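You operate a simulated robot arm through the tools that you are given. There is no shell and no other tool. Be economical: measure what you need, move in short steps, check, and stop when the job is done.

You are at the controls of a simulated two-armed robot. One attempt, no reset.

TASK
Wipe up the spill on the top of the blanket chest with the green cloth and put it back.

Only the result counts: the job must be done as asked and must still hold three seconds after the hand-in. Knocking over, shifting, dropping, spilling or breaking anything else fails it. Flat cloth is picked up by pressing the open fingertips on it (5 to 10 N) and closing them slowly along it; thin cloth reads only 2 to 8 mm in the jaws.

THE ROBOT
Two 7-joint arms with two-finger parallel grippers on one trunk, on a base that drives. Base frame: it is fixed to the floor where the robot stands at the start and does not move with it; the origin is under the middle of the robot, x ahead of it, y to its left, z up. Units: m, rad, N and s.
The left shoulder is at the start at [0.05, 0.187, 0.885], the right one opposite. With the tool pointing down near the work surface each hand reaches from about 0.1 to 0.66 m from the robot's upright axis, wherever it stands, measured 20 degrees to its own side. Payload 3.43 kg a hand.
The tool frame of a hand sits at the grasp point between the pads (the TCP): z along the fingers, y along the line on which they close. The tips reach 0.03 m beyond it. Largest opening 0.094 m; finger width 0.028, thickness 0.01; the body of the gripper, 0.05 by 0.096 m, starts 0.055 m behind the TCP.
Orientation is told as [roll, pitch, yaw] about the base's x, y, z axes, in that order, counted from this pose: with the fingers straight down and closing along the base's y, the tool's x points along the base's -x, its y along +y and its z along -z.

THE INTERFACE
- The arms move only by the tool step_arm. It takes "left_moves", "right_moves" or both (then of equal length, played together; a hand with none holds still); each is a list of rows, each a list of 2 entries, a list of its own where there are three numbers: the shift along the tool's x, y, z in m, then the turn, a rotation vector about the tool's x, y, z in rad. In form: [[[x, y, z], [ax, ay, az]], ...]. A call has 1 to 8 rows; each row shifts and turns the commanded pose from where the row before left it, along the tool's axes as they then stand. "left_claw" and "right_claw" are, for a hand that has rows, the opening in per cent of the stroke, from 0 (shut) to 100 (fully open), set as the call begins (left out, the last holds). Rows are played at 5 a second. More than 0.05 m and 0.15 rad between two rows, or a gripper value outside its range, and nothing of the call is played. Where a pose cannot be reached the arm comes as near as it can. A force on the tool above 40 N (or 10 N above the force at the start of the call, whichever is more), or a blocked arm, ends the call early, and 0.2 s more pass. Each finger travels about 0.153 m/s and halts on what it meets, pressing with about 38 N; the grip force reading is that of the motor and also rises with nothing between the fingers. The clock runs only during rows and for 0.2 s after the last one: add rows that do not move to give the fingers time. The reply holds the time, the measured pose of the TCP, the force on the tool along the base axes, the opening and the grip force, in the units named above and with some noise, with the torque about the TCP (base axes, N m) and any sound that the robot's microphone picked up.
- Cameras (640 x 400 px; columns grow to the right, rows downward): "scene" is now at [0.1357, -0.0403, 1.021]; the picture's right is [-0.42, -0.91, 0.00], its down [-0.58, 0.27, -0.77] and it looks along [0.70, -0.32, -0.63] (base axes); focal length 286 px, centre (320, 200). "left" rides on the left gripper at [0.076, -0.014, -0.103] in its tool frame; the picture's right is [0.18, 0.98, 0.00], its down [-0.75, 0.14, -0.64] and it looks along [-0.63, 0.12, 0.77] (tool axes); focal length 243 px, centre (320, 200). "right" rides on the right gripper at [0.076, 0.014, -0.102] in its tool frame; the picture's right is [-0.18, 0.98, 0.00], its down [-0.75, -0.14, -0.64] and it looks along [-0.63, -0.12, 0.77] (tool axes); focal length 243 px, centre (320, 200). There is no depth. A picture from a camera that has moved, and an enlarged one, comes with that camera's place and axes in the base frame and with its lens. The place of the scene camera against the robot may be out by one fixed shift of up to 0.025 m in any direction.
- capture(camera): a new picture of that camera. No time passes.
- raise_lower(by): slides the trunk up (or, below 0, down) by that many m; the arms and the scene camera ride with it, the base frame stays. It gives what a move gives, with no picture.
- drive_base(legs): drives the robot by 1 to 6 legs, each [ahead, left, turn to the left] in m, m and rad, along the robot's own axes; the way and the turn of a leg run together, so that a leg with both is an arc; at most 1.5 m and 3.142 rad a leg. The arms and the cameras ride along, it lands a little off, and it stops where it bumps. It gives what a move gives.
- turn_head(pan, tilt): turns the head with the scene camera to pan (to the left, within 1.396 rad either way) and tilt (down, from -0.506 to 1.204), counted from straight ahead of the robot. It gives what a move gives.
- close_up(camera, box): a new picture of the part [left, top, right, bottom] of that camera's present view, enlarged. No time passes.
- sign_off(): hands the job in; it is judged then, once.

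Work in short steps. Places have to be worked out from the pictures, the camera data and where the tool is seen: move nearer, look again, correct. Check each grasp and each placing, and mend what went wrong. You have 120 turns and 92 pictures in all, those below and enlarged ones among them. Open the grippers and draw the arms clear of the work before you hand the job in, unless the task says otherwise; then end with one line.

The tools are called as name(argument=value, ...) on one line, values as JSON. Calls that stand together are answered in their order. step_arm: Moves the arms, as the interface text tells. Its arguments: {"type":"object","properties":{"left_moves":{"type":"array","items":{"type":"array"}},"left_claw":{"type":"number"},"right_moves":{"type":"array","items":{"type":"array"}},"right_claw":{"type":"number"}},"required":[]} The other tools are called the same way: raise_lower (by) slides the trunk up or down; drive_base (legs) drives the base; turn_head (pan, tilt) turns the head that bears the scene camera; capture (camera) takes a picture; close_up (camera, box) takes an enlarged picture of a part of a camera's view; sign_off () hands the job in.

At the start:

```text
clock: 0.0
left_eef_pos: [0.4395, 0.0583, 0.7843]
left_ee_rot: [0.001, 0.0, 0.001]
left_wrist_force: [0.6, -0.2, 0.0]
left_wrist_torque: [0.01, 0.03, -0.02]
left_width: 0.0943
left_gripper_force: 0.1
right_eef_pos: [0.3254, -0.2379, 0.8312]
right_ee_rot: [-0.002, -0.001, 0.0]
right_wrist_force: [-0.2, -0.5, 0.0]
right_wrist_torque: [0.01, 0.03, 0.02]
right_width: 0.094
right_gripper_force: 0.0
trunk travel left (down, up): [-0.1, 0.332]
robot x, y, heading: [0.0003, -0.0015, -0.003]
head pan, tilt: [-0.435, 0.688]
```

scene: 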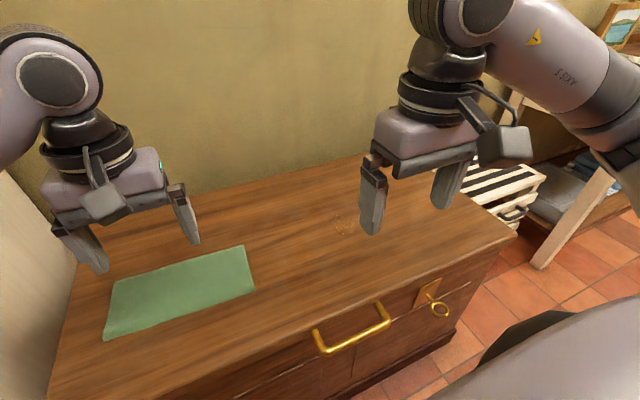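
right: 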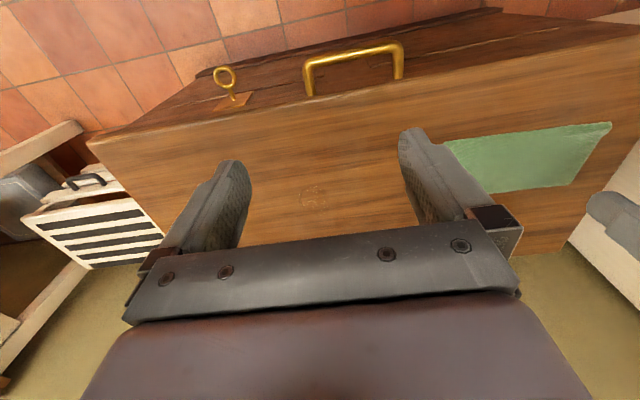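
left: 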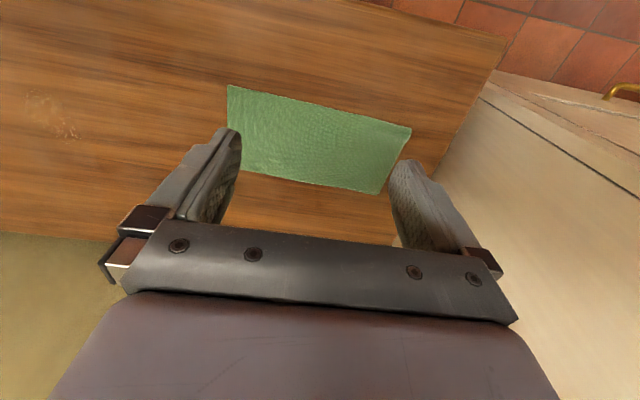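

The three views agree on a chest top at z≈0.546. They put the spill near (0.55, -0.30) and the cloth over x 0.475–0.605, y -0.05–0.20. I'll enlarge the spill and look to the left to see how much room there is.

close_up(camera="right", box=[230, 140, 390, 240])

turn_head(pan=0.3, tilt=0.75)

capture(camera="scene")

```text
4.00 times, centred on (310, 190) of right
camera zoom: at [0.2485, -0.2234, 0.9327], right [0.18, 0.98, 0.0], down [0.75, -0.14, 0.64], along [0.63, -0.12, -0.77], focal length 970 px, centre (360, 240)
```

zoom: 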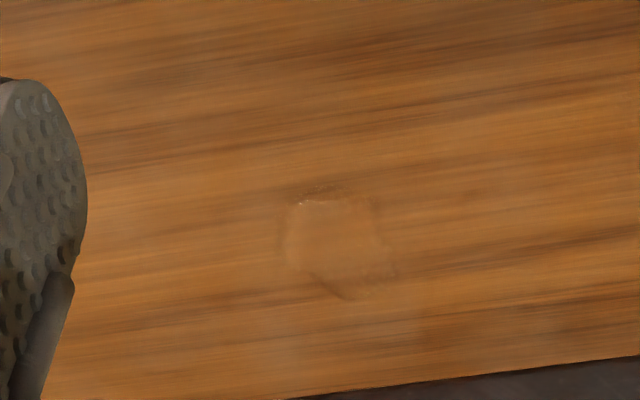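

```text
clock: 1.1
left_eef_pos: [0.4413, 0.0591, 0.7857]
left_ee_rot: [-0.001, 0.001, 0.0]
left_wrist_force: [0.9, 0.1, 0.2]
left_wrist_torque: [0.03, 0.02, 0.02]
left_width: 0.094
left_gripper_force: 0.2
right_eef_pos: [0.3248, -0.2382, 0.83]
right_ee_rot: [0.0, -0.001, 0.002]
right_wrist_force: [-0.2, 0.8, 1.0]
right_wrist_torque: [-0.03, 0.0, 0.0]
right_width: 0.0938
right_gripper_force: 0.1
trunk travel left (down, up): [-0.1, 0.332]
robot x, y, heading: [0.001, 0.0001, -0.004]
head pan, tilt: [0.3, 0.75]
```

```text
87 pictures are left
camera scene: at [0.1374, 0.02, 1.0158], right [0.29, -0.96, 0.0], down [-0.65, -0.2, -0.73], along [0.7, 0.22, -0.68], focal length 286 px, centre (320, 200)
```

scene: 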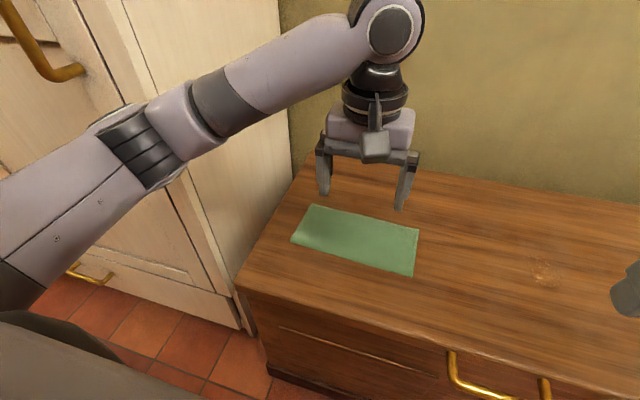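

The spill is about 5–6 cm across, centred near (0.56, -0.298). There's a tall cabinet to the left, so I'll draw the left hand up and back away from the cloth in small steps.

step_arm(left_moves=[[[0.03, 0, -0.03], [0, 0, 0]], [[0.035, 0.01, -0.02], [0, 0, 0]], [[0.035, 0.015, 0], [0, 0, 0]], [[0.035, 0.015, 0], [0, 0, 0]], [[0.03, 0.02, 0], [0, 0, 0]]], right_moves=[[[-0.03, 0.03, 0], [0, 0, 0]], [[-0.04, 0.03, 0], [0, 0, 0]], [[-0.04, 0.03, 0], [0, 0, 0]], [[-0.04, 0.03, 0], [0, 0, 0]], [[-0.02, 0.04, 0], [0, 0, 0]]], right_claw=70)

capture(camera="right")

capture(camera="scene")

```text
clock: 2.3
left_eef_pos: [0.2754, 0.1178, 0.835]
left_ee_rot: [-0.001, 0.0, 0.0]
left_wrist_force: [0.2, 0.8, 0.8]
left_wrist_torque: [0.03, 0.0, -0.03]
left_width: 0.0943
left_gripper_force: 0.1
right_eef_pos: [0.4956, -0.0773, 0.831]
right_ee_rot: [-0.001, 0.0, 0.0]
right_wrist_force: [-0.1, 0.8, -0.1]
right_wrist_torque: [0.03, 0.0, -0.01]
right_width: 0.0659
right_gripper_force: 0.0
trunk travel left (down, up): [-0.1, 0.332]
robot x, y, heading: [0.0004, -0.0053, 0.001]
head pan, tilt: [0.3, 0.75]
```

```text
86 pictures are left
camera right: at [0.4182, -0.0634, 0.9333], right [0.18, 0.98, 0.0], down [0.75, -0.14, 0.64], along [0.63, -0.12, -0.77], focal length 243 px, centre (320, 200)
```

right: 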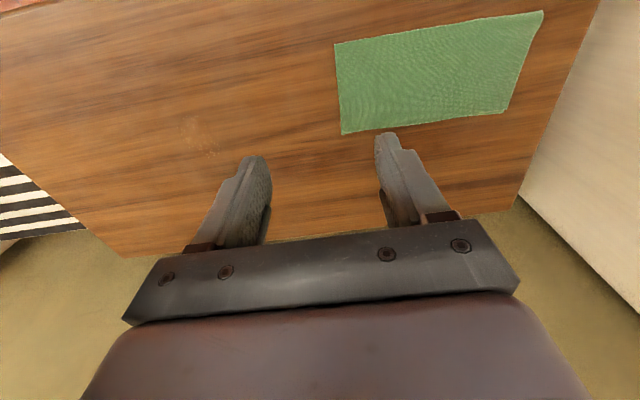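

```text
85 pictures are left
camera scene: at [0.1373, 0.0201, 1.0158], right [0.3, -0.96, 0.0], down [-0.65, -0.2, -0.73], along [0.7, 0.22, -0.68], focal length 286 px, centre (320, 200)
```

scene: 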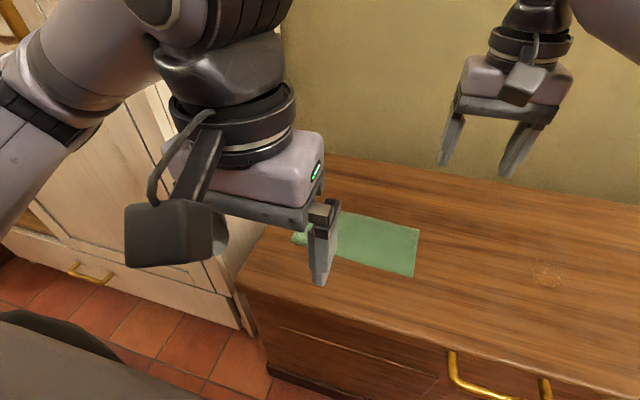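

The right camera gives cloth corners of about (0.469,-0.053), (0.601,-0.061), (0.606,0.197) and (0.483,0.208). It also confirms the spill at (0.563,-0.299). I'll take the right hand over the cloth's right end at (0.538, 0.0) and descend.

step_arm(right_moves=[[[-0.022, 0.04, 0.02], [0, 0, 0]], [[-0.02, 0.037, 0.02], [0, 0, 0]], [[0, 0, 0.045], [0, 0, 0]], [[0, 0, 0.045], [0, 0, 0]], [[0, 0, 0.045], [0, 0, 0]], [[0, 0, 0.04], [0, 0, 0]], [[0, 0, 0], [0, 0, 0]]])

capture(camera="right")

```text
clock: 3.9
left_eef_pos: [0.275, 0.1188, 0.835]
left_ee_rot: [0.0, -0.001, 0.0]
left_wrist_force: [-0.3, -0.9, 0.0]
left_wrist_torque: [0.0, 0.0, 0.0]
left_width: 0.0939
left_gripper_force: 0.1
right_eef_pos: [0.5353, -0.0009, 0.6143]
right_ee_rot: [0.0, 0.001, -0.001]
right_wrist_force: [0.4, -0.3, 0.4]
right_wrist_torque: [0.0, -0.02, -0.02]
right_width: 0.0657
right_gripper_force: 0.1
trunk travel left (down, up): [-0.1, 0.332]
robot x, y, heading: [0.0033, 0.0008, 0.001]
head pan, tilt: [0.3, 0.75]
```

```text
84 pictures are left
camera right: at [0.4596, 0.0146, 0.7178], right [0.18, 0.98, 0.0], down [0.75, -0.14, 0.64], along [0.63, -0.12, -0.77], focal length 243 px, centre (320, 200)
```

right: 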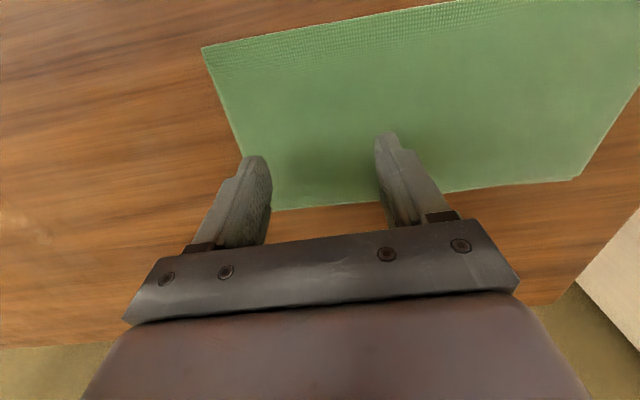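

The fingertips are about 3.8 cm above the top, over the cloth's right end. I'll shift 8 mm further in and lower until they touch.

step_arm(right_moves=[[[0, 0.008, 0.015], [0, 0, 0]], [[0, 0, 0.012], [0, 0, 0]], [[0, 0, 0.005], [0, 0, 0]], [[0, 0, 0.003], [0, 0, 0]], [[0, 0, 0.002], [0, 0, 0]], [[0, 0, 0], [0, 0, 0]]])

```text
clock: 4.8
left_eef_pos: [0.2753, 0.118, 0.8348]
left_ee_rot: [-0.001, -0.003, 0.001]
left_wrist_force: [0.0, 0.5, 0.0]
left_wrist_torque: [-0.01, -0.01, 0.0]
left_width: 0.0936
left_gripper_force: 0.0
right_eef_pos: [0.5389, 0.008, 0.5929]
right_ee_rot: [0.004, -0.008, 0.0]
right_wrist_force: [-2.5, -0.8, 16.3]
right_wrist_torque: [-0.33, 0.14, -0.04]
right_width: 0.0656
right_gripper_force: 0.1
trunk travel left (down, up): [-0.1, 0.332]
robot x, y, heading: [0.0004, -0.0018, -0.0]
head pan, tilt: [0.3, 0.75]
stopped in row 4 (right hand): the force on the tool passed its limit at 44 N (the readings are from after the stop); the commanded pose is now the measured one
```

Contact came at TCP z≈0.593, so the top is near z≈0.563, and it's pressing with 16 N. I'll ease off a little to get 5–10 N.

step_arm(right_moves=[[[0, 0, -0.001], [0, 0, 0]], [[0, 0, 0], [0, 0, 0]]])

```text
clock: 5.3
left_eef_pos: [0.2743, 0.1177, 0.8355]
left_ee_rot: [0.0, -0.001, 0.001]
left_wrist_force: [-0.1, 0.3, 0.5]
left_wrist_torque: [0.01, 0.02, -0.02]
left_width: 0.094
left_gripper_force: 0.0
right_eef_pos: [0.5393, 0.0089, 0.5915]
right_ee_rot: [0.003, -0.009, -0.001]
right_wrist_force: [0.5, 0.2, 20.9]
right_wrist_torque: [-0.47, 0.09, 0.02]
right_width: 0.0658
right_gripper_force: 0.1
trunk travel left (down, up): [-0.1, 0.332]
robot x, y, heading: [0.0037, 0.0011, -0.0]
head pan, tilt: [0.3, 0.75]
```

Still 21 N, so I'll ease up another 1.5 mm.

step_arm(right_moves=[[[0, 0, -0.0015], [0, 0, 0]], [[0, 0, 0], [0, 0, 0]]])

```text
clock: 6.0
left_eef_pos: [0.2756, 0.1184, 0.8353]
left_ee_rot: [0.001, -0.002, 0.0]
left_wrist_force: [-0.3, 0.1, -0.8]
left_wrist_torque: [0.01, -0.01, 0.0]
left_width: 0.0939
left_gripper_force: 0.1
right_eef_pos: [0.5383, 0.0074, 0.591]
right_ee_rot: [0.002, -0.006, -0.001]
right_wrist_force: [4.3, 2.4, 15.2]
right_wrist_torque: [-0.21, -0.08, 0.04]
right_width: 0.0661
right_gripper_force: 0.1
trunk travel left (down, up): [-0.1, 0.332]
robot x, y, heading: [0.0016, -0.0006, -0.001]
head pan, tilt: [0.3, 0.75]
```

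About 4 N per mm, so I'll go up another 1.8 mm.

step_arm(right_moves=[[[0, 0, -0.0018], [0, 0, 0]], [[0, 0, 0], [0, 0, 0]]])

```text
clock: 6.5
left_eef_pos: [0.2741, 0.1181, 0.8353]
left_ee_rot: [0.0, -0.001, 0.0]
left_wrist_force: [0.1, 0.0, -1.9]
left_wrist_torque: [0.01, -0.03, 0.0]
left_width: 0.094
left_gripper_force: 0.1
right_eef_pos: [0.5372, 0.0074, 0.5912]
right_ee_rot: [0.002, -0.004, 0.0]
right_wrist_force: [1.3, 1.0, 7.0]
right_wrist_torque: [0.0, -0.02, -0.01]
right_width: 0.0654
right_gripper_force: 0.0
trunk travel left (down, up): [-0.1, 0.332]
robot x, y, heading: [-0.0001, 0.002, -0.002]
head pan, tilt: [0.3, 0.75]
```

7 N now. I'll close slowly, in stages.

step_arm(right_moves=[[[0, 0, 0], [0, 0, 0]]], right_claw=55)

step_arm(right_moves=[[[0, 0, 0], [0, 0, 0]]], right_claw=40)

capture(camera="right")

```text
clock: 7.0
left_eef_pos: [0.2763, 0.1172, 0.8351]
left_ee_rot: [0.0, -0.001, 0.0]
left_wrist_force: [0.3, -0.1, 0.0]
left_wrist_torque: [0.02, 0.03, -0.02]
left_width: 0.0935
left_gripper_force: 0.1
right_eef_pos: [0.538, 0.0073, 0.5925]
right_ee_rot: [0.002, -0.005, 0.001]
right_wrist_force: [-1.1, -0.3, 3.9]
right_wrist_torque: [0.01, 0.03, 0.03]
right_width: 0.0511
right_gripper_force: 0.1
trunk travel left (down, up): [-0.1, 0.332]
robot x, y, heading: [0.0003, -0.0002, 0.001]
head pan, tilt: [0.3, 0.75]
```

```text
clock: 7.3
left_eef_pos: [0.2758, 0.1176, 0.8364]
left_ee_rot: [-0.002, 0.0, 0.0]
left_wrist_force: [-0.2, -0.4, 0.5]
left_wrist_torque: [0.0, 0.0, 0.0]
left_width: 0.0939
left_gripper_force: 0.1
right_eef_pos: [0.5379, 0.0064, 0.5919]
right_ee_rot: [0.001, -0.003, 0.0]
right_wrist_force: [0.7, 0.2, 2.0]
right_wrist_torque: [-0.04, 0.04, 0.0]
right_width: 0.0376
right_gripper_force: 0.0
trunk travel left (down, up): [-0.1, 0.332]
robot x, y, heading: [-0.0005, -0.0027, 0.002]
head pan, tilt: [0.3, 0.75]
```

```text
83 pictures are left
camera right: at [0.4611, 0.022, 0.6943], right [0.18, 0.98, 0.0], down [0.75, -0.14, 0.64], along [0.63, -0.12, -0.76], focal length 243 px, centre (320, 200)
```

right: 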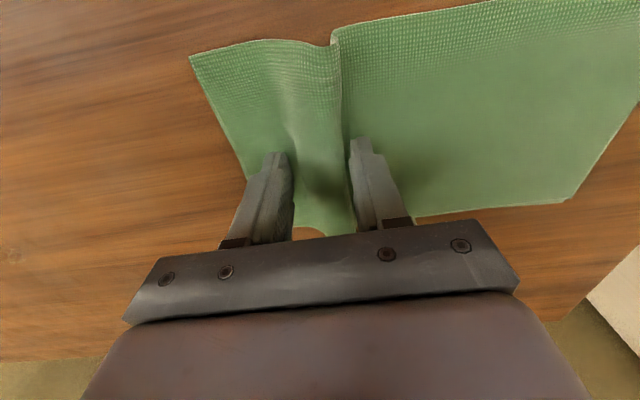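

A fold is rising between the fingers, but the force has dropped to 2 N. I'll press about 1.5 mm more and keep closing.

step_arm(right_moves=[[[0, 0, 0.0015], [0, 0, 0]], [[0, 0, 0], [0, 0, 0]]], right_claw=28)

step_arm(right_moves=[[[0, 0, 0], [0, 0, 0]], [[0, 0, 0], [0, 0, 0]]], right_claw=14)

step_arm(right_moves=[[[0, 0, 0], [0, 0, 0]], [[0, 0, 0], [0, 0, 0]], [[0, 0, 0], [0, 0, 0]]], right_claw=0)

capture(camera="right")

```text
clock: 8.0
left_eef_pos: [0.2758, 0.118, 0.8352]
left_ee_rot: [0.0, -0.001, -0.001]
left_wrist_force: [-0.2, 0.9, -0.2]
left_wrist_torque: [0.01, 0.0, -0.01]
left_width: 0.0938
left_gripper_force: 0.0
right_eef_pos: [0.5385, 0.0067, 0.5926]
right_ee_rot: [0.003, -0.007, -0.001]
right_wrist_force: [-0.3, -0.5, 4.6]
right_wrist_torque: [-0.01, 0.04, -0.01]
right_width: 0.0259
right_gripper_force: 0.1
trunk travel left (down, up): [-0.1, 0.332]
robot x, y, heading: [-0.0022, 0.0035, -0.001]
head pan, tilt: [0.3, 0.75]
```

```text
clock: 8.6
left_eef_pos: [0.2749, 0.1182, 0.8345]
left_ee_rot: [0.0, 0.0, -0.001]
left_wrist_force: [0.0, -0.7, 0.2]
left_wrist_torque: [0.03, -0.05, 0.01]
left_width: 0.0941
left_gripper_force: 0.2
right_eef_pos: [0.5388, 0.0066, 0.5918]
right_ee_rot: [0.001, -0.007, 0.0]
right_wrist_force: [1.0, 0.3, 7.1]
right_wrist_torque: [0.01, -0.02, -0.01]
right_width: 0.0124
right_gripper_force: 0.1
trunk travel left (down, up): [-0.1, 0.332]
robot x, y, heading: [0.0006, -0.0004, -0.001]
head pan, tilt: [0.3, 0.75]
```

```text
clock: 9.3
left_eef_pos: [0.2756, 0.1179, 0.8363]
left_ee_rot: [0.0, -0.001, -0.001]
left_wrist_force: [0.7, -0.5, 1.1]
left_wrist_torque: [0.0, 0.03, 0.0]
left_width: 0.0939
left_gripper_force: 0.0
right_eef_pos: [0.5383, 0.0078, 0.5922]
right_ee_rot: [0.002, -0.005, 0.0]
right_wrist_force: [1.2, 0.3, 8.7]
right_wrist_torque: [0.0, 0.02, -0.02]
right_width: 0.0039
right_gripper_force: 38.3
trunk travel left (down, up): [-0.1, 0.332]
robot x, y, heading: [0.0032, 0.0015, -0.002]
head pan, tilt: [0.3, 0.75]
```

```text
82 pictures are left
camera right: at [0.4609, 0.0219, 0.6939], right [0.18, 0.98, 0.0], down [0.75, -0.14, 0.65], along [0.64, -0.12, -0.76], focal length 243 px, centre (320, 200)
```

right: 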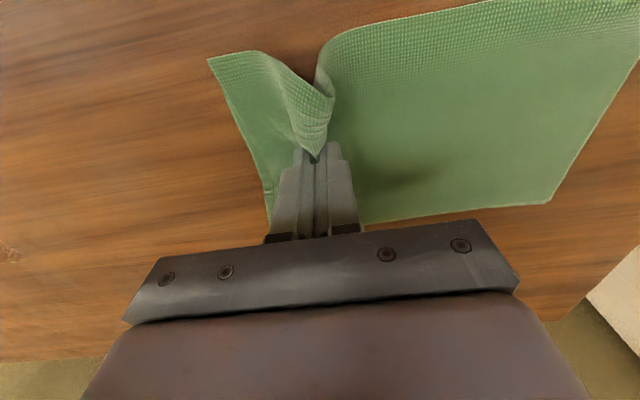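

The jaws read 3.9 mm with cloth between them, so it's gripped. Taking the top at z≈0.56, the spill centre moves to about (0.556, -0.293). I'll lift 5 cm and carry the cloth there.

step_arm(right_moves=[[[0, 0, -0.025], [0, 0, 0]], [[0, 0, -0.025], [0, 0, 0]], [[-0.003, -0.045, 0], [0, 0, 0]], [[-0.003, -0.045, 0], [0, 0, 0]], [[-0.003, -0.045, 0], [0, 0, 0]], [[-0.003, -0.045, 0], [0, 0, 0]], [[-0.003, -0.045, 0], [0, 0, 0]], [[-0.003, -0.035, 0], [0, 0, 0]]])

turn_head(pan=-0.3, tilt=0.75)

capture(camera="scene")

capture(camera="right")

```text
clock: 11.2
left_eef_pos: [0.2754, 0.1173, 0.8349]
left_ee_rot: [-0.001, 0.0, 0.0]
left_wrist_force: [0.0, -0.4, -1.0]
left_wrist_torque: [0.0, 0.01, -0.02]
left_width: 0.0942
left_gripper_force: 0.2
right_eef_pos: [0.5553, -0.2517, 0.641]
right_ee_rot: [0.001, -0.005, 0.002]
right_wrist_force: [-0.6, 0.1, -0.3]
right_wrist_torque: [-0.02, -0.02, -0.04]
right_width: 0.004
right_gripper_force: 37.7
trunk travel left (down, up): [-0.1, 0.332]
robot x, y, heading: [-0.0026, 0.0019, 0.001]
head pan, tilt: [0.3, 0.75]
```

```text
clock: 12.2
left_eef_pos: [0.276, 0.1174, 0.8358]
left_ee_rot: [0.0, 0.001, 0.0]
left_wrist_force: [0.1, -0.6, 0.1]
left_wrist_torque: [0.01, 0.0, 0.02]
left_width: 0.0943
left_gripper_force: 0.0
right_eef_pos: [0.555, -0.2513, 0.6417]
right_ee_rot: [0.002, -0.004, 0.0]
right_wrist_force: [-0.9, 1.0, -0.3]
right_wrist_torque: [-0.01, 0.02, 0.0]
right_width: 0.0036
right_gripper_force: 38.0
trunk travel left (down, up): [-0.1, 0.332]
robot x, y, heading: [0.0038, -0.0006, 0.002]
head pan, tilt: [-0.3, 0.75]
```

```text
81 pictures are left
camera scene: at [0.1372, -0.0289, 1.0158], right [-0.3, -0.96, 0.0], down [-0.65, 0.2, -0.73], along [0.7, -0.22, -0.68], focal length 286 px, centre (320, 200)
```

scene: 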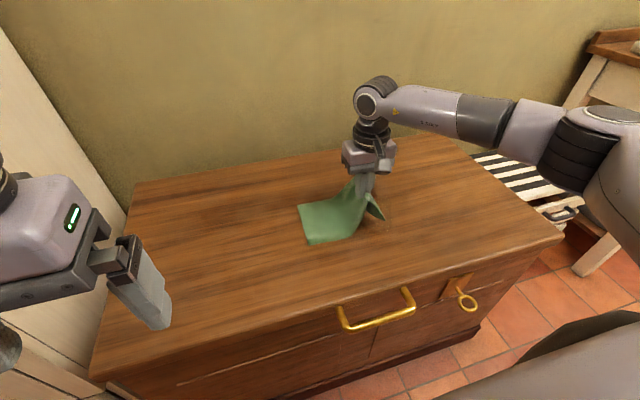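

```text
80 pictures are left
camera right: at [0.4788, -0.2369, 0.7436], right [0.18, 0.98, 0.0], down [0.75, -0.14, 0.64], along [0.63, -0.12, -0.76], focal length 243 px, centre (320, 200)
```

right: 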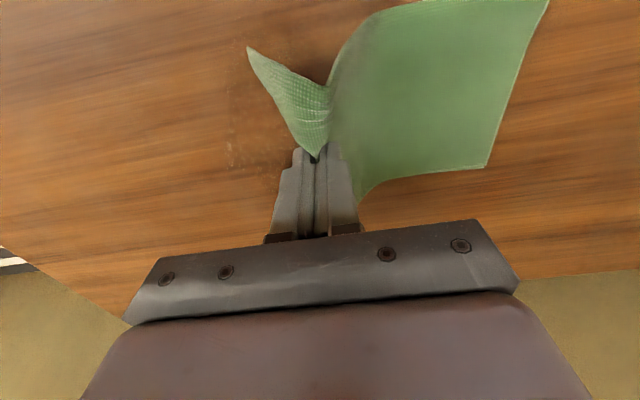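

The spill shows just right of the fingers, with its edge at about (0.565, -0.322). I'll lower until there's light contact and then sweep.

step_arm(right_moves=[[[0, 0, 0.025], [0, 0, 0]], [[0, 0, 0.018], [0, 0, 0]], [[0, 0, 0.005], [0, 0, 0]], [[0, 0, 0.002], [0, 0, 0]], [[0, 0, 0], [0, 0, 0]]])

```text
clock: 13.3
left_eef_pos: [0.2749, 0.1183, 0.835]
left_ee_rot: [-0.001, -0.003, 0.0]
left_wrist_force: [1.3, 1.5, 0.3]
left_wrist_torque: [0.01, -0.02, 0.03]
left_width: 0.0942
left_gripper_force: 0.0
right_eef_pos: [0.5562, -0.2524, 0.594]
right_ee_rot: [0.001, -0.009, 0.0]
right_wrist_force: [-0.3, -1.4, 16.2]
right_wrist_torque: [-0.07, 0.12, -0.01]
right_width: 0.0038
right_gripper_force: 38.0
trunk travel left (down, up): [-0.1, 0.332]
robot x, y, heading: [0.0002, -0.0026, -0.004]
head pan, tilt: [-0.3, 0.75]
```

16 N of contact. I'll ease off 1 mm and sweep toward -y across the spill.

step_arm(right_moves=[[[0, -0.015, -0.001], [0, 0, 0]], [[0, -0.02, 0], [0, 0, 0]], [[0, -0.02, 0], [0, 0, 0]], [[0, -0.02, 0], [0, 0, 0]], [[0, -0.02, 0], [0, 0, 0]], [[0, 0, 0], [0, 0, 0]]])

capture(camera="right")

close_up(camera="scene", box=[260, 100, 500, 250])

```text
clock: 14.8
left_eef_pos: [0.2748, 0.1194, 0.8348]
left_ee_rot: [-0.001, -0.002, 0.001]
left_wrist_force: [-0.4, 0.2, 0.4]
left_wrist_torque: [0.02, 0.04, -0.02]
left_width: 0.0941
left_gripper_force: 0.0
right_eef_pos: [0.5568, -0.3471, 0.5933]
right_ee_rot: [0.0, -0.006, 0.0]
right_wrist_force: [0.3, 6.7, 17.1]
right_wrist_torque: [0.16, 0.08, -0.09]
right_width: 0.0036
right_gripper_force: 37.7
trunk travel left (down, up): [-0.1, 0.332]
robot x, y, heading: [-0.0037, -0.0014, 0.005]
head pan, tilt: [-0.3, 0.75]
```

```text
79 pictures are left
camera right: at [0.4788, -0.3327, 0.6956], right [0.18, 0.98, 0.0], down [0.75, -0.14, 0.65], along [0.64, -0.12, -0.76], focal length 243 px, centre (320, 200)
```

right: 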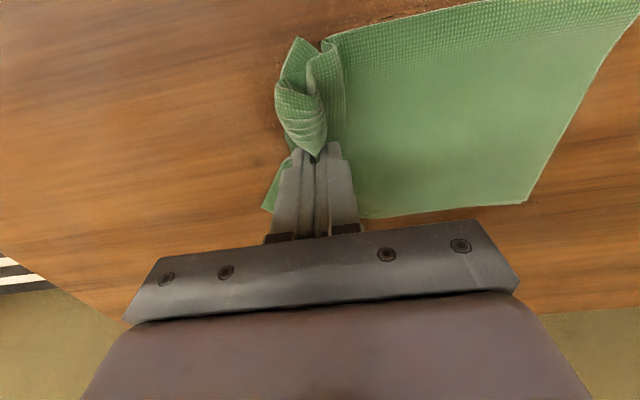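

```text
2.67 times, centred on (380, 175) of scene
camera zoom: at [0.1361, -0.0281, 1.0161], right [-0.3, -0.96, 0.0], down [-0.65, 0.2, -0.73], along [0.7, -0.22, -0.68], focal length 763 px, centre (160, 267)
```

zoom: 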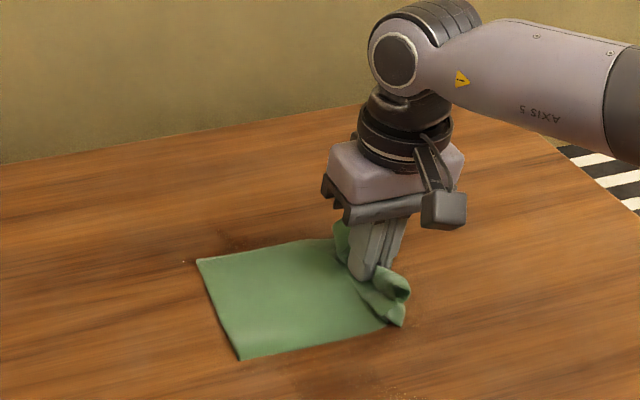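

The sweep went across. I'll lift and move back +y to see what's left of the spill.

step_arm(right_moves=[[[0, 0, -0.03], [0, 0, 0]], [[0, 0, -0.04], [0, 0, 0]], [[0, 0.03, -0.04], [0, 0, 0]], [[0.02, 0.045, -0.04], [0, 0, 0]], [[0.02, 0.045, -0.02], [0, 0, 0]], [[0.02, 0.045, 0], [0, 0, 0]], [[0, 0.04, 0], [0, 0, 0]], [[0, 0, 0], [0, 0, 0]]])

capture(camera="right")

close_up(camera="scene", box=[260, 130, 500, 280])

```text
refused: row 4 steps farther than a row can; nothing moved
```

```text
77 pictures are left
camera right: at [0.4788, -0.3327, 0.6956], right [0.18, 0.98, 0.0], down [0.75, -0.14, 0.65], along [0.64, -0.12, -0.76], focal length 243 px, centre (320, 200)
```

right: 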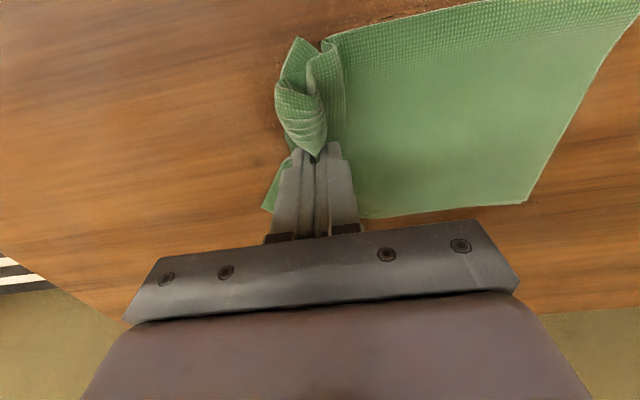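

```text
2.67 times, centred on (380, 205) of scene
camera zoom: at [0.1361, -0.0281, 1.0161], right [-0.3, -0.96, 0.0], down [-0.65, 0.2, -0.73], along [0.7, -0.22, -0.68], focal length 763 px, centre (160, 187)
```

zoom: 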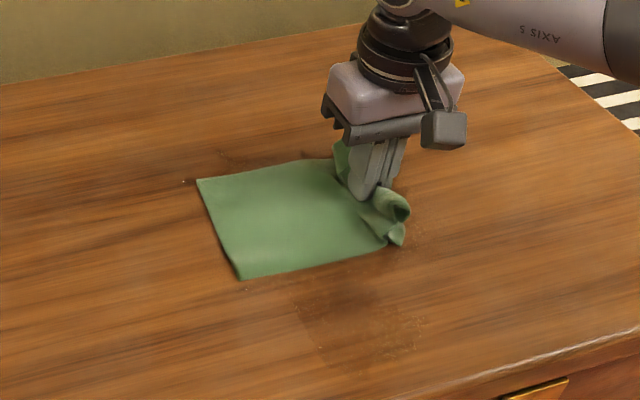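

The picture also shows some faint marks nearer the front, around (0.41, -0.27). I'll redo the lift with legal step sizes for a clear look.

step_arm(right_moves=[[[0, 0, -0.03], [0, 0, 0]], [[0, 0, -0.04], [0, 0, 0]], [[0, 0.03, -0.03], [0, 0, 0]], [[0, 0.04, -0.025], [0, 0, 0]], [[0, 0.045, -0.02], [0, 0, 0]], [[0, 0.045, 0], [0, 0, 0]], [[0, 0.04, 0], [0, 0, 0]], [[0, 0, 0], [0, 0, 0]]])

capture(camera="right")

close_up(camera="scene", box=[260, 130, 500, 280])

```text
clock: 16.6
left_eef_pos: [0.2756, 0.1179, 0.8354]
left_ee_rot: [0.0, 0.0, -0.001]
left_wrist_force: [-0.1, -0.6, 0.3]
left_wrist_torque: [0.01, -0.01, 0.01]
left_width: 0.0942
left_gripper_force: 0.0
right_eef_pos: [0.5559, -0.1478, 0.7371]
right_ee_rot: [0.002, -0.004, 0.0]
right_wrist_force: [-0.6, 0.5, -0.5]
right_wrist_torque: [0.02, -0.02, -0.05]
right_width: 0.004
right_gripper_force: 38.2
trunk travel left (down, up): [-0.1, 0.332]
robot x, y, heading: [0.0023, -0.0025, -0.001]
head pan, tilt: [-0.3, 0.75]
```

```text
75 pictures are left
camera right: at [0.4781, -0.1328, 0.8397], right [0.18, 0.98, 0.0], down [0.75, -0.14, 0.64], along [0.63, -0.12, -0.76], focal length 243 px, centre (320, 200)
```

right: 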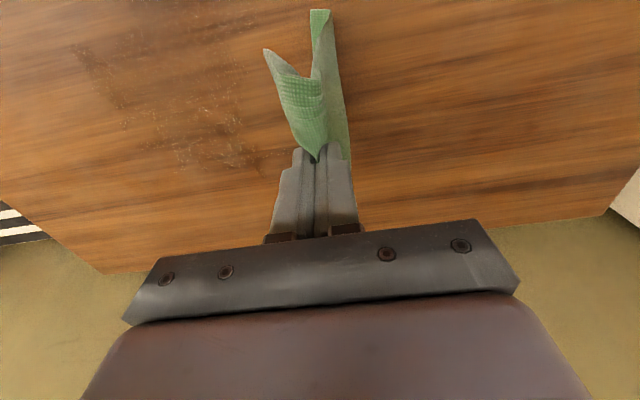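

```text
2.67 times, centred on (380, 205) of scene
camera zoom: at [0.1372, -0.0289, 1.0158], right [-0.3, -0.96, 0.0], down [-0.65, 0.2, -0.73], along [0.7, -0.22, -0.68], focal length 763 px, centre (160, 187)
```

zoom: 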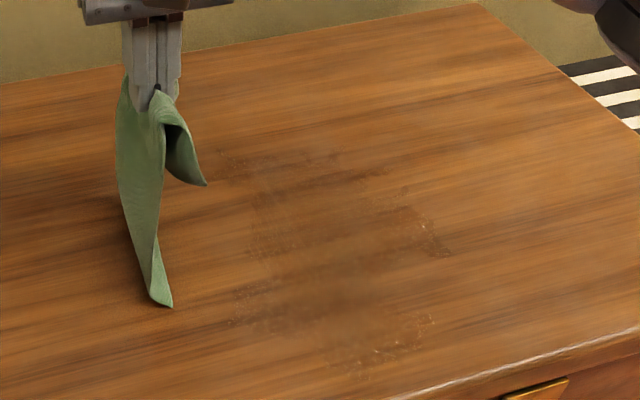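

More marks are visible now, so I'll enlarge the right camera's view of that region.

close_up(camera="right", box=[30, 0, 270, 200])

close_up(camera="scene", box=[330, 170, 440, 280])

```text
2.00 times, centred on (150, 100) of right
camera zoom: at [0.4781, -0.1328, 0.8397], right [0.18, 0.98, 0.0], down [0.75, -0.14, 0.64], along [0.63, -0.12, -0.76], focal length 485 px, centre (660, 400)
```

zoom: 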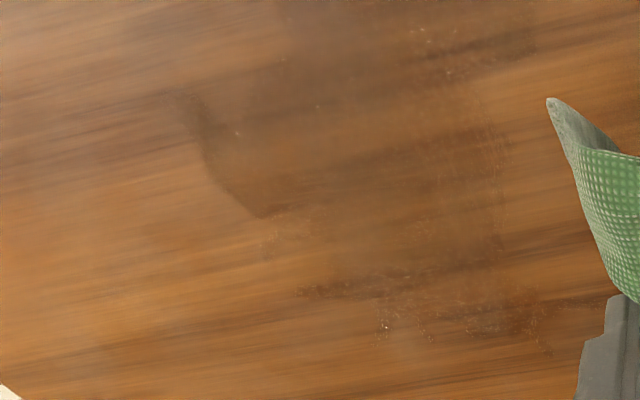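

```text
3.64 times, centred on (385, 225) of scene
camera zoom: at [0.1372, -0.0289, 1.0158], right [-0.3, -0.96, 0.0], down [-0.65, 0.2, -0.73], along [0.7, -0.22, -0.68], focal length 1040 px, centre (84, 109)
```

zoom: 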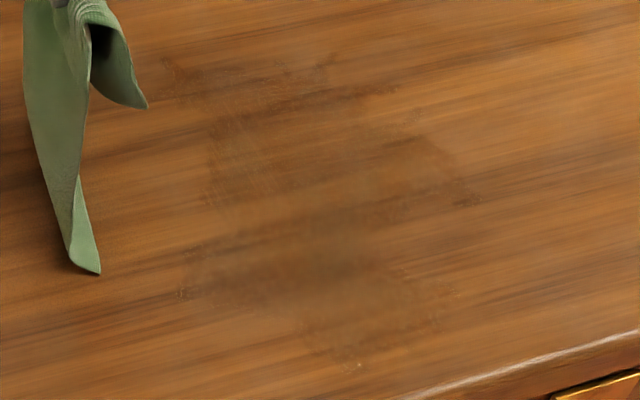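

A faint, patchy film now seems to run over roughly x 0.40–0.62, y -0.19 to -0.38. I'll wipe it lane by lane with the cloth, starting at x≈0.50.

step_arm(right_moves=[[[0.03, -0.01, 0.03], [0, 0, 0]], [[0.026, -0.01, 0.035], [0, 0, 0]], [[0, 0, 0.04], [0, 0, 0]], [[0, 0, 0.03], [0, 0, 0]], [[0, 0, 0.006], [0, 0, 0]], [[0, 0, 0.002], [0, 0, 0]], [[0, 0, 0], [0, 0, 0]]])

step_arm(right_moves=[[[0, -0.03, 0], [0, 0, 0]], [[0, -0.03, 0], [0, 0, 0]], [[0, -0.03, 0], [0, 0, 0]], [[0, -0.03, 0], [0, 0, 0]], [[0, -0.03, 0], [0, 0, 0]], [[0, -0.03, 0], [0, 0, 0]], [[0, -0.03, 0], [0, 0, 0]], [[0, 0, 0], [0, 0, 0]]])

close_up(camera="scene", box=[260, 130, 500, 280])

```text
clock: 18.1
left_eef_pos: [0.275, 0.1169, 0.8349]
left_ee_rot: [-0.001, -0.003, 0.0]
left_wrist_force: [-1.0, 0.2, 0.4]
left_wrist_torque: [0.0, -0.02, 0.04]
left_width: 0.0939
left_gripper_force: 0.1
right_eef_pos: [0.5001, -0.1675, 0.5945]
right_ee_rot: [0.001, -0.008, 0.001]
right_wrist_force: [-2.7, -1.3, 13.0]
right_wrist_torque: [-0.01, 0.17, 0.04]
right_width: 0.0035
right_gripper_force: 37.7
trunk travel left (down, up): [-0.1, 0.332]
robot x, y, heading: [-0.0019, 0.0012, -0.0]
head pan, tilt: [-0.3, 0.75]
```

```text
clock: 19.9
left_eef_pos: [0.2747, 0.117, 0.8343]
left_ee_rot: [-0.002, -0.003, 0.0]
left_wrist_force: [-0.3, -0.7, 0.6]
left_wrist_torque: [0.0, -0.03, -0.03]
left_width: 0.0941
left_gripper_force: 0.1
right_eef_pos: [0.501, -0.3776, 0.5951]
right_ee_rot: [0.0, -0.007, -0.001]
right_wrist_force: [-1.0, 4.9, 17.0]
right_wrist_torque: [0.27, 0.07, -0.06]
right_width: 0.0038
right_gripper_force: 38.0
trunk travel left (down, up): [-0.1, 0.332]
robot x, y, heading: [-0.0011, 0.0013, 0.002]
head pan, tilt: [-0.3, 0.75]
```

```text
2.67 times, centred on (380, 205) of scene
camera zoom: at [0.1362, -0.0281, 1.0161], right [-0.3, -0.96, 0.0], down [-0.65, 0.2, -0.73], along [0.7, -0.22, -0.68], focal length 763 px, centre (160, 187)
```

zoom: 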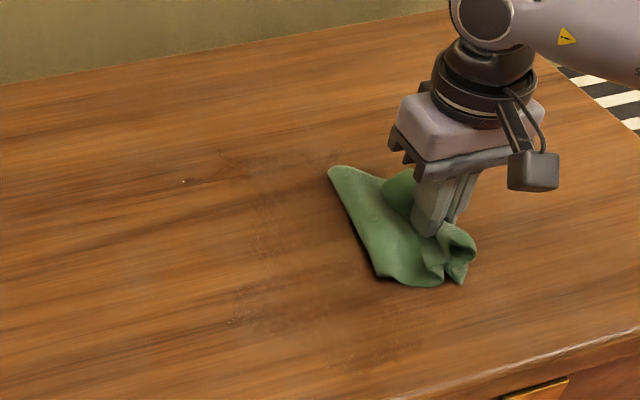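

I'll do the next lane nearer the front, at x≈0.43.

step_arm(right_moves=[[[0, 0.01, -0.045], [0, 0, 0]], [[0.02, 0.03, -0.03], [0, 0, 0]], [[0.025, 0.042, 0], [0, 0, 0]], [[0.025, 0.042, 0], [0, 0, 0]], [[0, 0.045, 0], [0, 0, 0]], [[0, 0.03, 0.035], [0, 0, 0]], [[0, 0, 0.035], [0, 0, 0]], [[0, 0, 0.006], [0, 0, 0]]])

step_arm(right_moves=[[[0, -0.03, 0], [0, 0, 0]], [[0, -0.03, 0], [0, 0, 0]], [[0, -0.03, 0], [0, 0, 0]], [[0, -0.03, 0], [0, 0, 0]], [[0, -0.03, 0], [0, 0, 0]], [[0, -0.03, 0], [0, 0, 0]], [[0, -0.02, 0], [0, 0, 0]], [[0, 0, 0], [0, 0, 0]]])

close_up(camera="scene", box=[260, 130, 500, 280])

```text
clock: 21.8
left_eef_pos: [0.2742, 0.1181, 0.8351]
left_ee_rot: [0.0, -0.003, -0.001]
left_wrist_force: [-0.4, -0.1, -0.1]
left_wrist_torque: [0.0, 0.03, 0.02]
left_width: 0.094
left_gripper_force: 0.1
right_eef_pos: [0.4318, -0.1784, 0.5938]
right_ee_rot: [0.001, -0.009, 0.0]
right_wrist_force: [-2.9, -0.7, 12.7]
right_wrist_torque: [-0.1, 0.09, -0.01]
right_width: 0.0039
right_gripper_force: 37.9
trunk travel left (down, up): [-0.1, 0.332]
robot x, y, heading: [-0.0013, 0.002, -0.002]
head pan, tilt: [-0.3, 0.75]
```

```text
clock: 23.6
left_eef_pos: [0.2745, 0.1187, 0.8352]
left_ee_rot: [-0.002, -0.003, 0.001]
left_wrist_force: [-0.2, 0.2, 0.5]
left_wrist_torque: [-0.02, -0.01, 0.03]
left_width: 0.0942
left_gripper_force: 0.0
right_eef_pos: [0.4311, -0.3787, 0.5923]
right_ee_rot: [0.001, -0.007, 0.001]
right_wrist_force: [-0.1, 4.4, 18.8]
right_wrist_torque: [0.0, 0.01, -0.02]
right_width: 0.0038
right_gripper_force: 38.1
trunk travel left (down, up): [-0.1, 0.332]
robot x, y, heading: [0.0, -0.0019, -0.004]
head pan, tilt: [-0.3, 0.75]
```

```text
2.67 times, centred on (380, 205) of scene
camera zoom: at [0.1362, -0.028, 1.016], right [-0.3, -0.96, 0.0], down [-0.65, 0.2, -0.73], along [0.7, -0.22, -0.68], focal length 763 px, centre (160, 187)
```

zoom: 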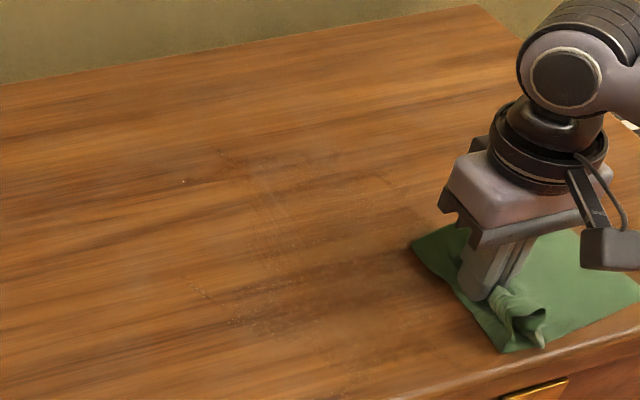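

The film is getting fainter where I've wiped. What remains is about x 0.45–0.62, y -0.16 to -0.34, so next is a lane at x≈0.59.

step_arm(right_moves=[[[0, 0.01, -0.045], [0, 0, 0]], [[-0.02, 0.03, -0.03], [0, 0, 0]], [[-0.028, 0.04, 0], [0, 0, 0]], [[-0.028, 0.04, 0], [0, 0, 0]], [[-0.028, 0.04, 0], [0, 0, 0]], [[-0.028, 0.04, 0], [0, 0, 0]], [[-0.028, 0.03, 0.025], [0, 0, 0]], [[0, 0, 0.04], [0, 0, 0]]])

step_arm(right_moves=[[[0, 0, 0.006], [0, 0, 0]], [[0, 0, 0.003], [0, 0, 0]], [[0, 0, 0], [0, 0, 0]]])

step_arm(right_moves=[[[0, -0.03, 0], [0, 0, 0]], [[0, -0.03, 0], [0, 0, 0]], [[0, -0.03, 0], [0, 0, 0]], [[0, -0.03, 0], [0, 0, 0]], [[0, -0.03, 0], [0, 0, 0]], [[0, -0.03, 0], [0, 0, 0]], [[0, -0.02, 0], [0, 0, 0]], [[0, 0, 0], [0, 0, 0]]])

close_up(camera="scene", box=[260, 130, 500, 280])

```text
clock: 25.4
left_eef_pos: [0.2754, 0.1177, 0.8353]
left_ee_rot: [0.0, 0.002, -0.001]
left_wrist_force: [-0.7, -0.2, -0.6]
left_wrist_torque: [-0.06, -0.05, 0.03]
left_width: 0.0937
left_gripper_force: 0.1
right_eef_pos: [0.5911, -0.1478, 0.6045]
right_ee_rot: [0.002, -0.004, 0.0]
right_wrist_force: [-0.3, -0.3, 0.7]
right_wrist_torque: [-0.01, 0.01, -0.01]
right_width: 0.0038
right_gripper_force: 38.3
trunk travel left (down, up): [-0.1, 0.332]
robot x, y, heading: [-0.001, -0.0024, 0.001]
head pan, tilt: [-0.3, 0.75]
```

```text
clock: 26.1
left_eef_pos: [0.2738, 0.1177, 0.835]
left_ee_rot: [0.002, -0.001, -0.001]
left_wrist_force: [-0.6, 0.3, 0.1]
left_wrist_torque: [-0.01, 0.0, 0.03]
left_width: 0.0942
left_gripper_force: 0.1
right_eef_pos: [0.59, -0.1483, 0.5959]
right_ee_rot: [0.003, -0.008, 0.0]
right_wrist_force: [0.8, -1.5, 9.9]
right_wrist_torque: [-0.07, 0.06, -0.04]
right_width: 0.0039
right_gripper_force: 37.4
trunk travel left (down, up): [-0.1, 0.332]
robot x, y, heading: [-0.0008, 0.0008, 0.001]
head pan, tilt: [-0.3, 0.75]
```

```text
clock: 27.9
left_eef_pos: [0.2752, 0.1179, 0.835]
left_ee_rot: [-0.001, -0.002, 0.0]
left_wrist_force: [-0.3, -0.7, 0.4]
left_wrist_torque: [0.01, 0.0, 0.0]
left_width: 0.0942
left_gripper_force: 0.3
right_eef_pos: [0.5903, -0.3488, 0.5958]
right_ee_rot: [0.003, -0.006, -0.001]
right_wrist_force: [0.7, 3.7, 17.7]
right_wrist_torque: [0.06, 0.11, -0.03]
right_width: 0.0036
right_gripper_force: 37.6
trunk travel left (down, up): [-0.1, 0.332]
robot x, y, heading: [0.0006, -0.0006, 0.004]
head pan, tilt: [-0.3, 0.75]
```

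```text
2.67 times, centred on (380, 205) of scene
camera zoom: at [0.136, -0.0281, 1.0161], right [-0.3, -0.96, 0.0], down [-0.65, 0.2, -0.73], along [0.7, -0.22, -0.68], focal length 763 px, centre (160, 187)
```

zoom: 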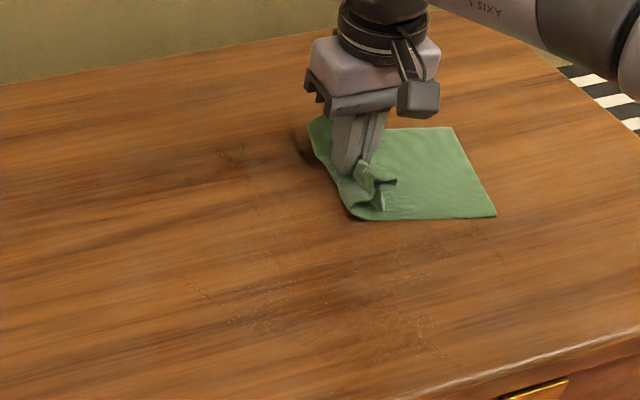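

Some faint speckle is left near (0.49, -0.19) and (0.43, -0.28). I'll do another pass along x≈0.53 starting further left, then one at x≈0.46.

step_arm(right_moves=[[[0, 0.01, -0.045], [0, 0, 0]], [[0.01, 0.03, -0.035], [0, 0, 0]], [[0.01, 0.045, 0], [0, 0, 0]], [[0.01, 0.045, 0], [0, 0, 0]], [[0.01, 0.045, 0], [0, 0, 0]], [[0.01, 0.045, 0], [0, 0, 0]], [[0.01, 0.015, 0.04], [0, 0, 0]], [[0, 0, 0.04], [0, 0, 0]]])

step_arm(right_moves=[[[0, -0.03, 0.002], [0, 0, 0]], [[0, -0.03, 0], [0, 0, 0]], [[0, -0.03, 0], [0, 0, 0]], [[0, -0.03, 0], [0, 0, 0]], [[0, -0.03, 0], [0, 0, 0]], [[0, -0.03, 0], [0, 0, 0]], [[0, -0.03, 0], [0, 0, 0]], [[0, -0.03, 0], [0, 0, 0]]])

step_arm(right_moves=[[[0, 0.01, -0.045], [0, 0, 0]], [[0.01, 0.03, -0.035], [0, 0, 0]], [[0.015, 0.045, 0], [0, 0, 0]], [[0.015, 0.045, 0], [0, 0, 0]], [[0.015, 0.045, 0], [0, 0, 0]], [[0.015, 0.045, 0], [0, 0, 0]], [[0, 0.015, 0.04], [0, 0, 0]], [[0, 0, 0.04], [0, 0, 0]]])

step_arm(right_moves=[[[0, -0.03, 0.002], [0, 0, 0]], [[0, -0.03, 0], [0, 0, 0]], [[0, -0.03, 0], [0, 0, 0]], [[0, -0.03, 0], [0, 0, 0]], [[0, -0.03, 0], [0, 0, 0]], [[0, -0.03, 0], [0, 0, 0]], [[0, -0.03, 0], [0, 0, 0]], [[0, -0.03, 0], [0, 0, 0]]])

close_up(camera="scene", box=[260, 130, 500, 280])

```text
clock: 29.8
left_eef_pos: [0.2744, 0.118, 0.8368]
left_ee_rot: [-0.001, -0.001, 0.0]
left_wrist_force: [-0.3, 1.7, 0.4]
left_wrist_torque: [-0.01, 0.01, -0.01]
left_width: 0.0945
left_gripper_force: 0.0
right_eef_pos: [0.5316, -0.1143, 0.5962]
right_ee_rot: [0.003, -0.008, 0.003]
right_wrist_force: [-1.2, -0.9, 12.1]
right_wrist_torque: [-0.04, 0.14, -0.04]
right_width: 0.0039
right_gripper_force: 38.0
trunk travel left (down, up): [-0.1, 0.332]
robot x, y, heading: [-0.0016, 0.0017, -0.002]
head pan, tilt: [-0.3, 0.75]
```

```text
clock: 31.6
left_eef_pos: [0.2755, 0.1187, 0.8357]
left_ee_rot: [-0.002, -0.001, -0.001]
left_wrist_force: [-0.1, 0.4, -0.7]
left_wrist_torque: [0.01, -0.01, 0.01]
left_width: 0.0941
left_gripper_force: 0.0
right_eef_pos: [0.5311, -0.3531, 0.595]
right_ee_rot: [0.001, -0.011, -0.001]
right_wrist_force: [-0.1, 6.0, 25.4]
right_wrist_torque: [0.14, 0.14, -0.03]
right_width: 0.0036
right_gripper_force: 37.8
trunk travel left (down, up): [-0.1, 0.332]
robot x, y, heading: [0.0024, -0.0054, -0.001]
head pan, tilt: [-0.3, 0.75]
```

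```text
clock: 33.4
left_eef_pos: [0.2736, 0.1172, 0.8356]
left_ee_rot: [-0.001, -0.002, 0.001]
left_wrist_force: [-0.8, -0.4, 0.5]
left_wrist_torque: [0.0, 0.01, 0.02]
left_width: 0.0937
left_gripper_force: 0.0
right_eef_pos: [0.4594, -0.1176, 0.5964]
right_ee_rot: [0.003, -0.011, -0.001]
right_wrist_force: [-3.0, -3.0, 18.0]
right_wrist_torque: [-0.21, 0.22, -0.03]
right_width: 0.004
right_gripper_force: 37.8
trunk travel left (down, up): [-0.1, 0.332]
robot x, y, heading: [-0.001, 0.0001, -0.0]
head pan, tilt: [-0.3, 0.75]
```

```text
clock: 35.1
left_eef_pos: [0.274, 0.1191, 0.8357]
left_ee_rot: [-0.004, -0.004, 0.001]
left_wrist_force: [0.1, 0.5, 0.7]
left_wrist_torque: [-0.01, 0.01, 0.0]
left_width: 0.0938
left_gripper_force: 0.0
right_eef_pos: [0.4629, -0.3577, 0.5963]
right_ee_rot: [0.001, -0.015, 0.002]
right_wrist_force: [-0.6, 7.3, 35.4]
right_wrist_torque: [0.16, 0.25, -0.1]
right_width: 0.0036
right_gripper_force: 38.0
trunk travel left (down, up): [-0.1, 0.332]
robot x, y, heading: [-0.0003, -0.003, 0.001]
head pan, tilt: [-0.3, 0.75]
```

```text
2.67 times, centred on (380, 205) of scene
camera zoom: at [0.1352, -0.0271, 1.0163], right [-0.3, -0.96, 0.0], down [-0.65, 0.2, -0.73], along [0.7, -0.22, -0.68], focal length 763 px, centre (160, 187)
```

zoom: 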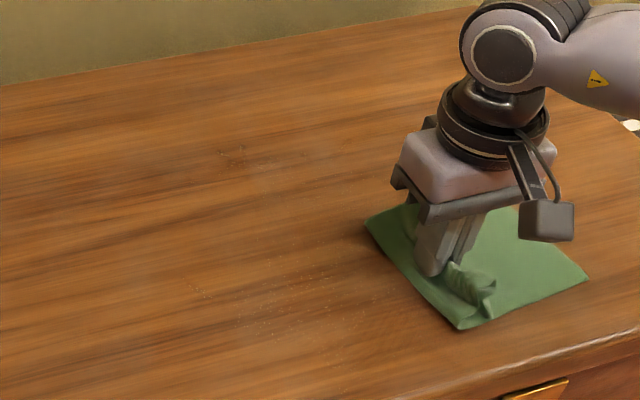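

Much cleaner, with only faint specks left. I'll lift away to the left for a full look.

step_arm(right_moves=[[[0, 0.01, -0.045], [0, 0, 0]], [[0, 0.02, -0.045], [0, 0, 0]], [[0, 0.035, -0.03], [0, 0, 0]], [[0, 0.045, -0.02], [0, 0, 0]], [[0, 0.045, -0.02], [0, 0, 0]], [[0, 0.045, 0], [0, 0, 0]], [[0, 0.045, 0], [0, 0, 0]], [[0, 0.04, 0], [0, 0, 0]]])

close_up(camera="scene", box=[260, 130, 500, 280])

close_up(camera="right", box=[0, 0, 280, 220])

```text
clock: 37.0
left_eef_pos: [0.2752, 0.1186, 0.8354]
left_ee_rot: [0.001, 0.0, 0.0]
left_wrist_force: [-0.3, -0.3, 0.2]
left_wrist_torque: [0.02, 0.02, -0.02]
left_width: 0.0939
left_gripper_force: 0.0
right_eef_pos: [0.4614, -0.0738, 0.7499]
right_ee_rot: [0.002, -0.003, -0.001]
right_wrist_force: [0.6, 0.0, -0.3]
right_wrist_torque: [0.02, 0.0, -0.01]
right_width: 0.0038
right_gripper_force: 38.1
trunk travel left (down, up): [-0.1, 0.332]
robot x, y, heading: [0.0054, 0.0025, -0.001]
head pan, tilt: [-0.3, 0.75]
```

```text
2.67 times, centred on (380, 205) of scene
camera zoom: at [0.1372, -0.0291, 1.0158], right [-0.3, -0.96, 0.0], down [-0.65, 0.2, -0.73], along [0.7, -0.22, -0.68], focal length 763 px, centre (160, 187)
```

zoom: 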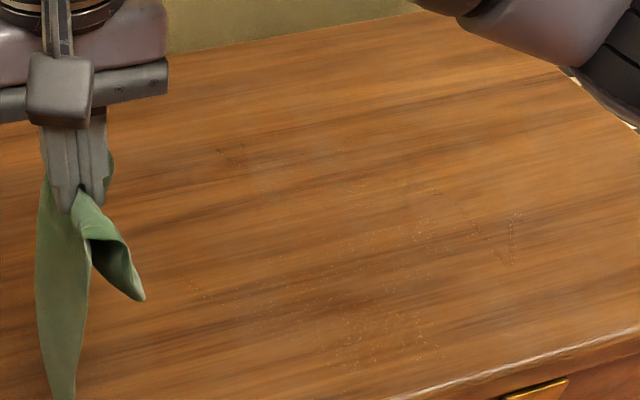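

```text
1.82 times, centred on (140, 110) of right
camera zoom: at [0.383, -0.0593, 0.852], right [0.19, 0.98, 0.0], down [0.75, -0.14, 0.65], along [0.63, -0.12, -0.76], focal length 441 px, centre (647, 364)
```

zoom: 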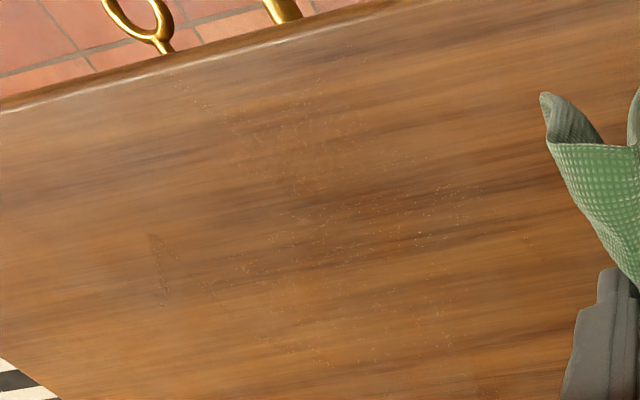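

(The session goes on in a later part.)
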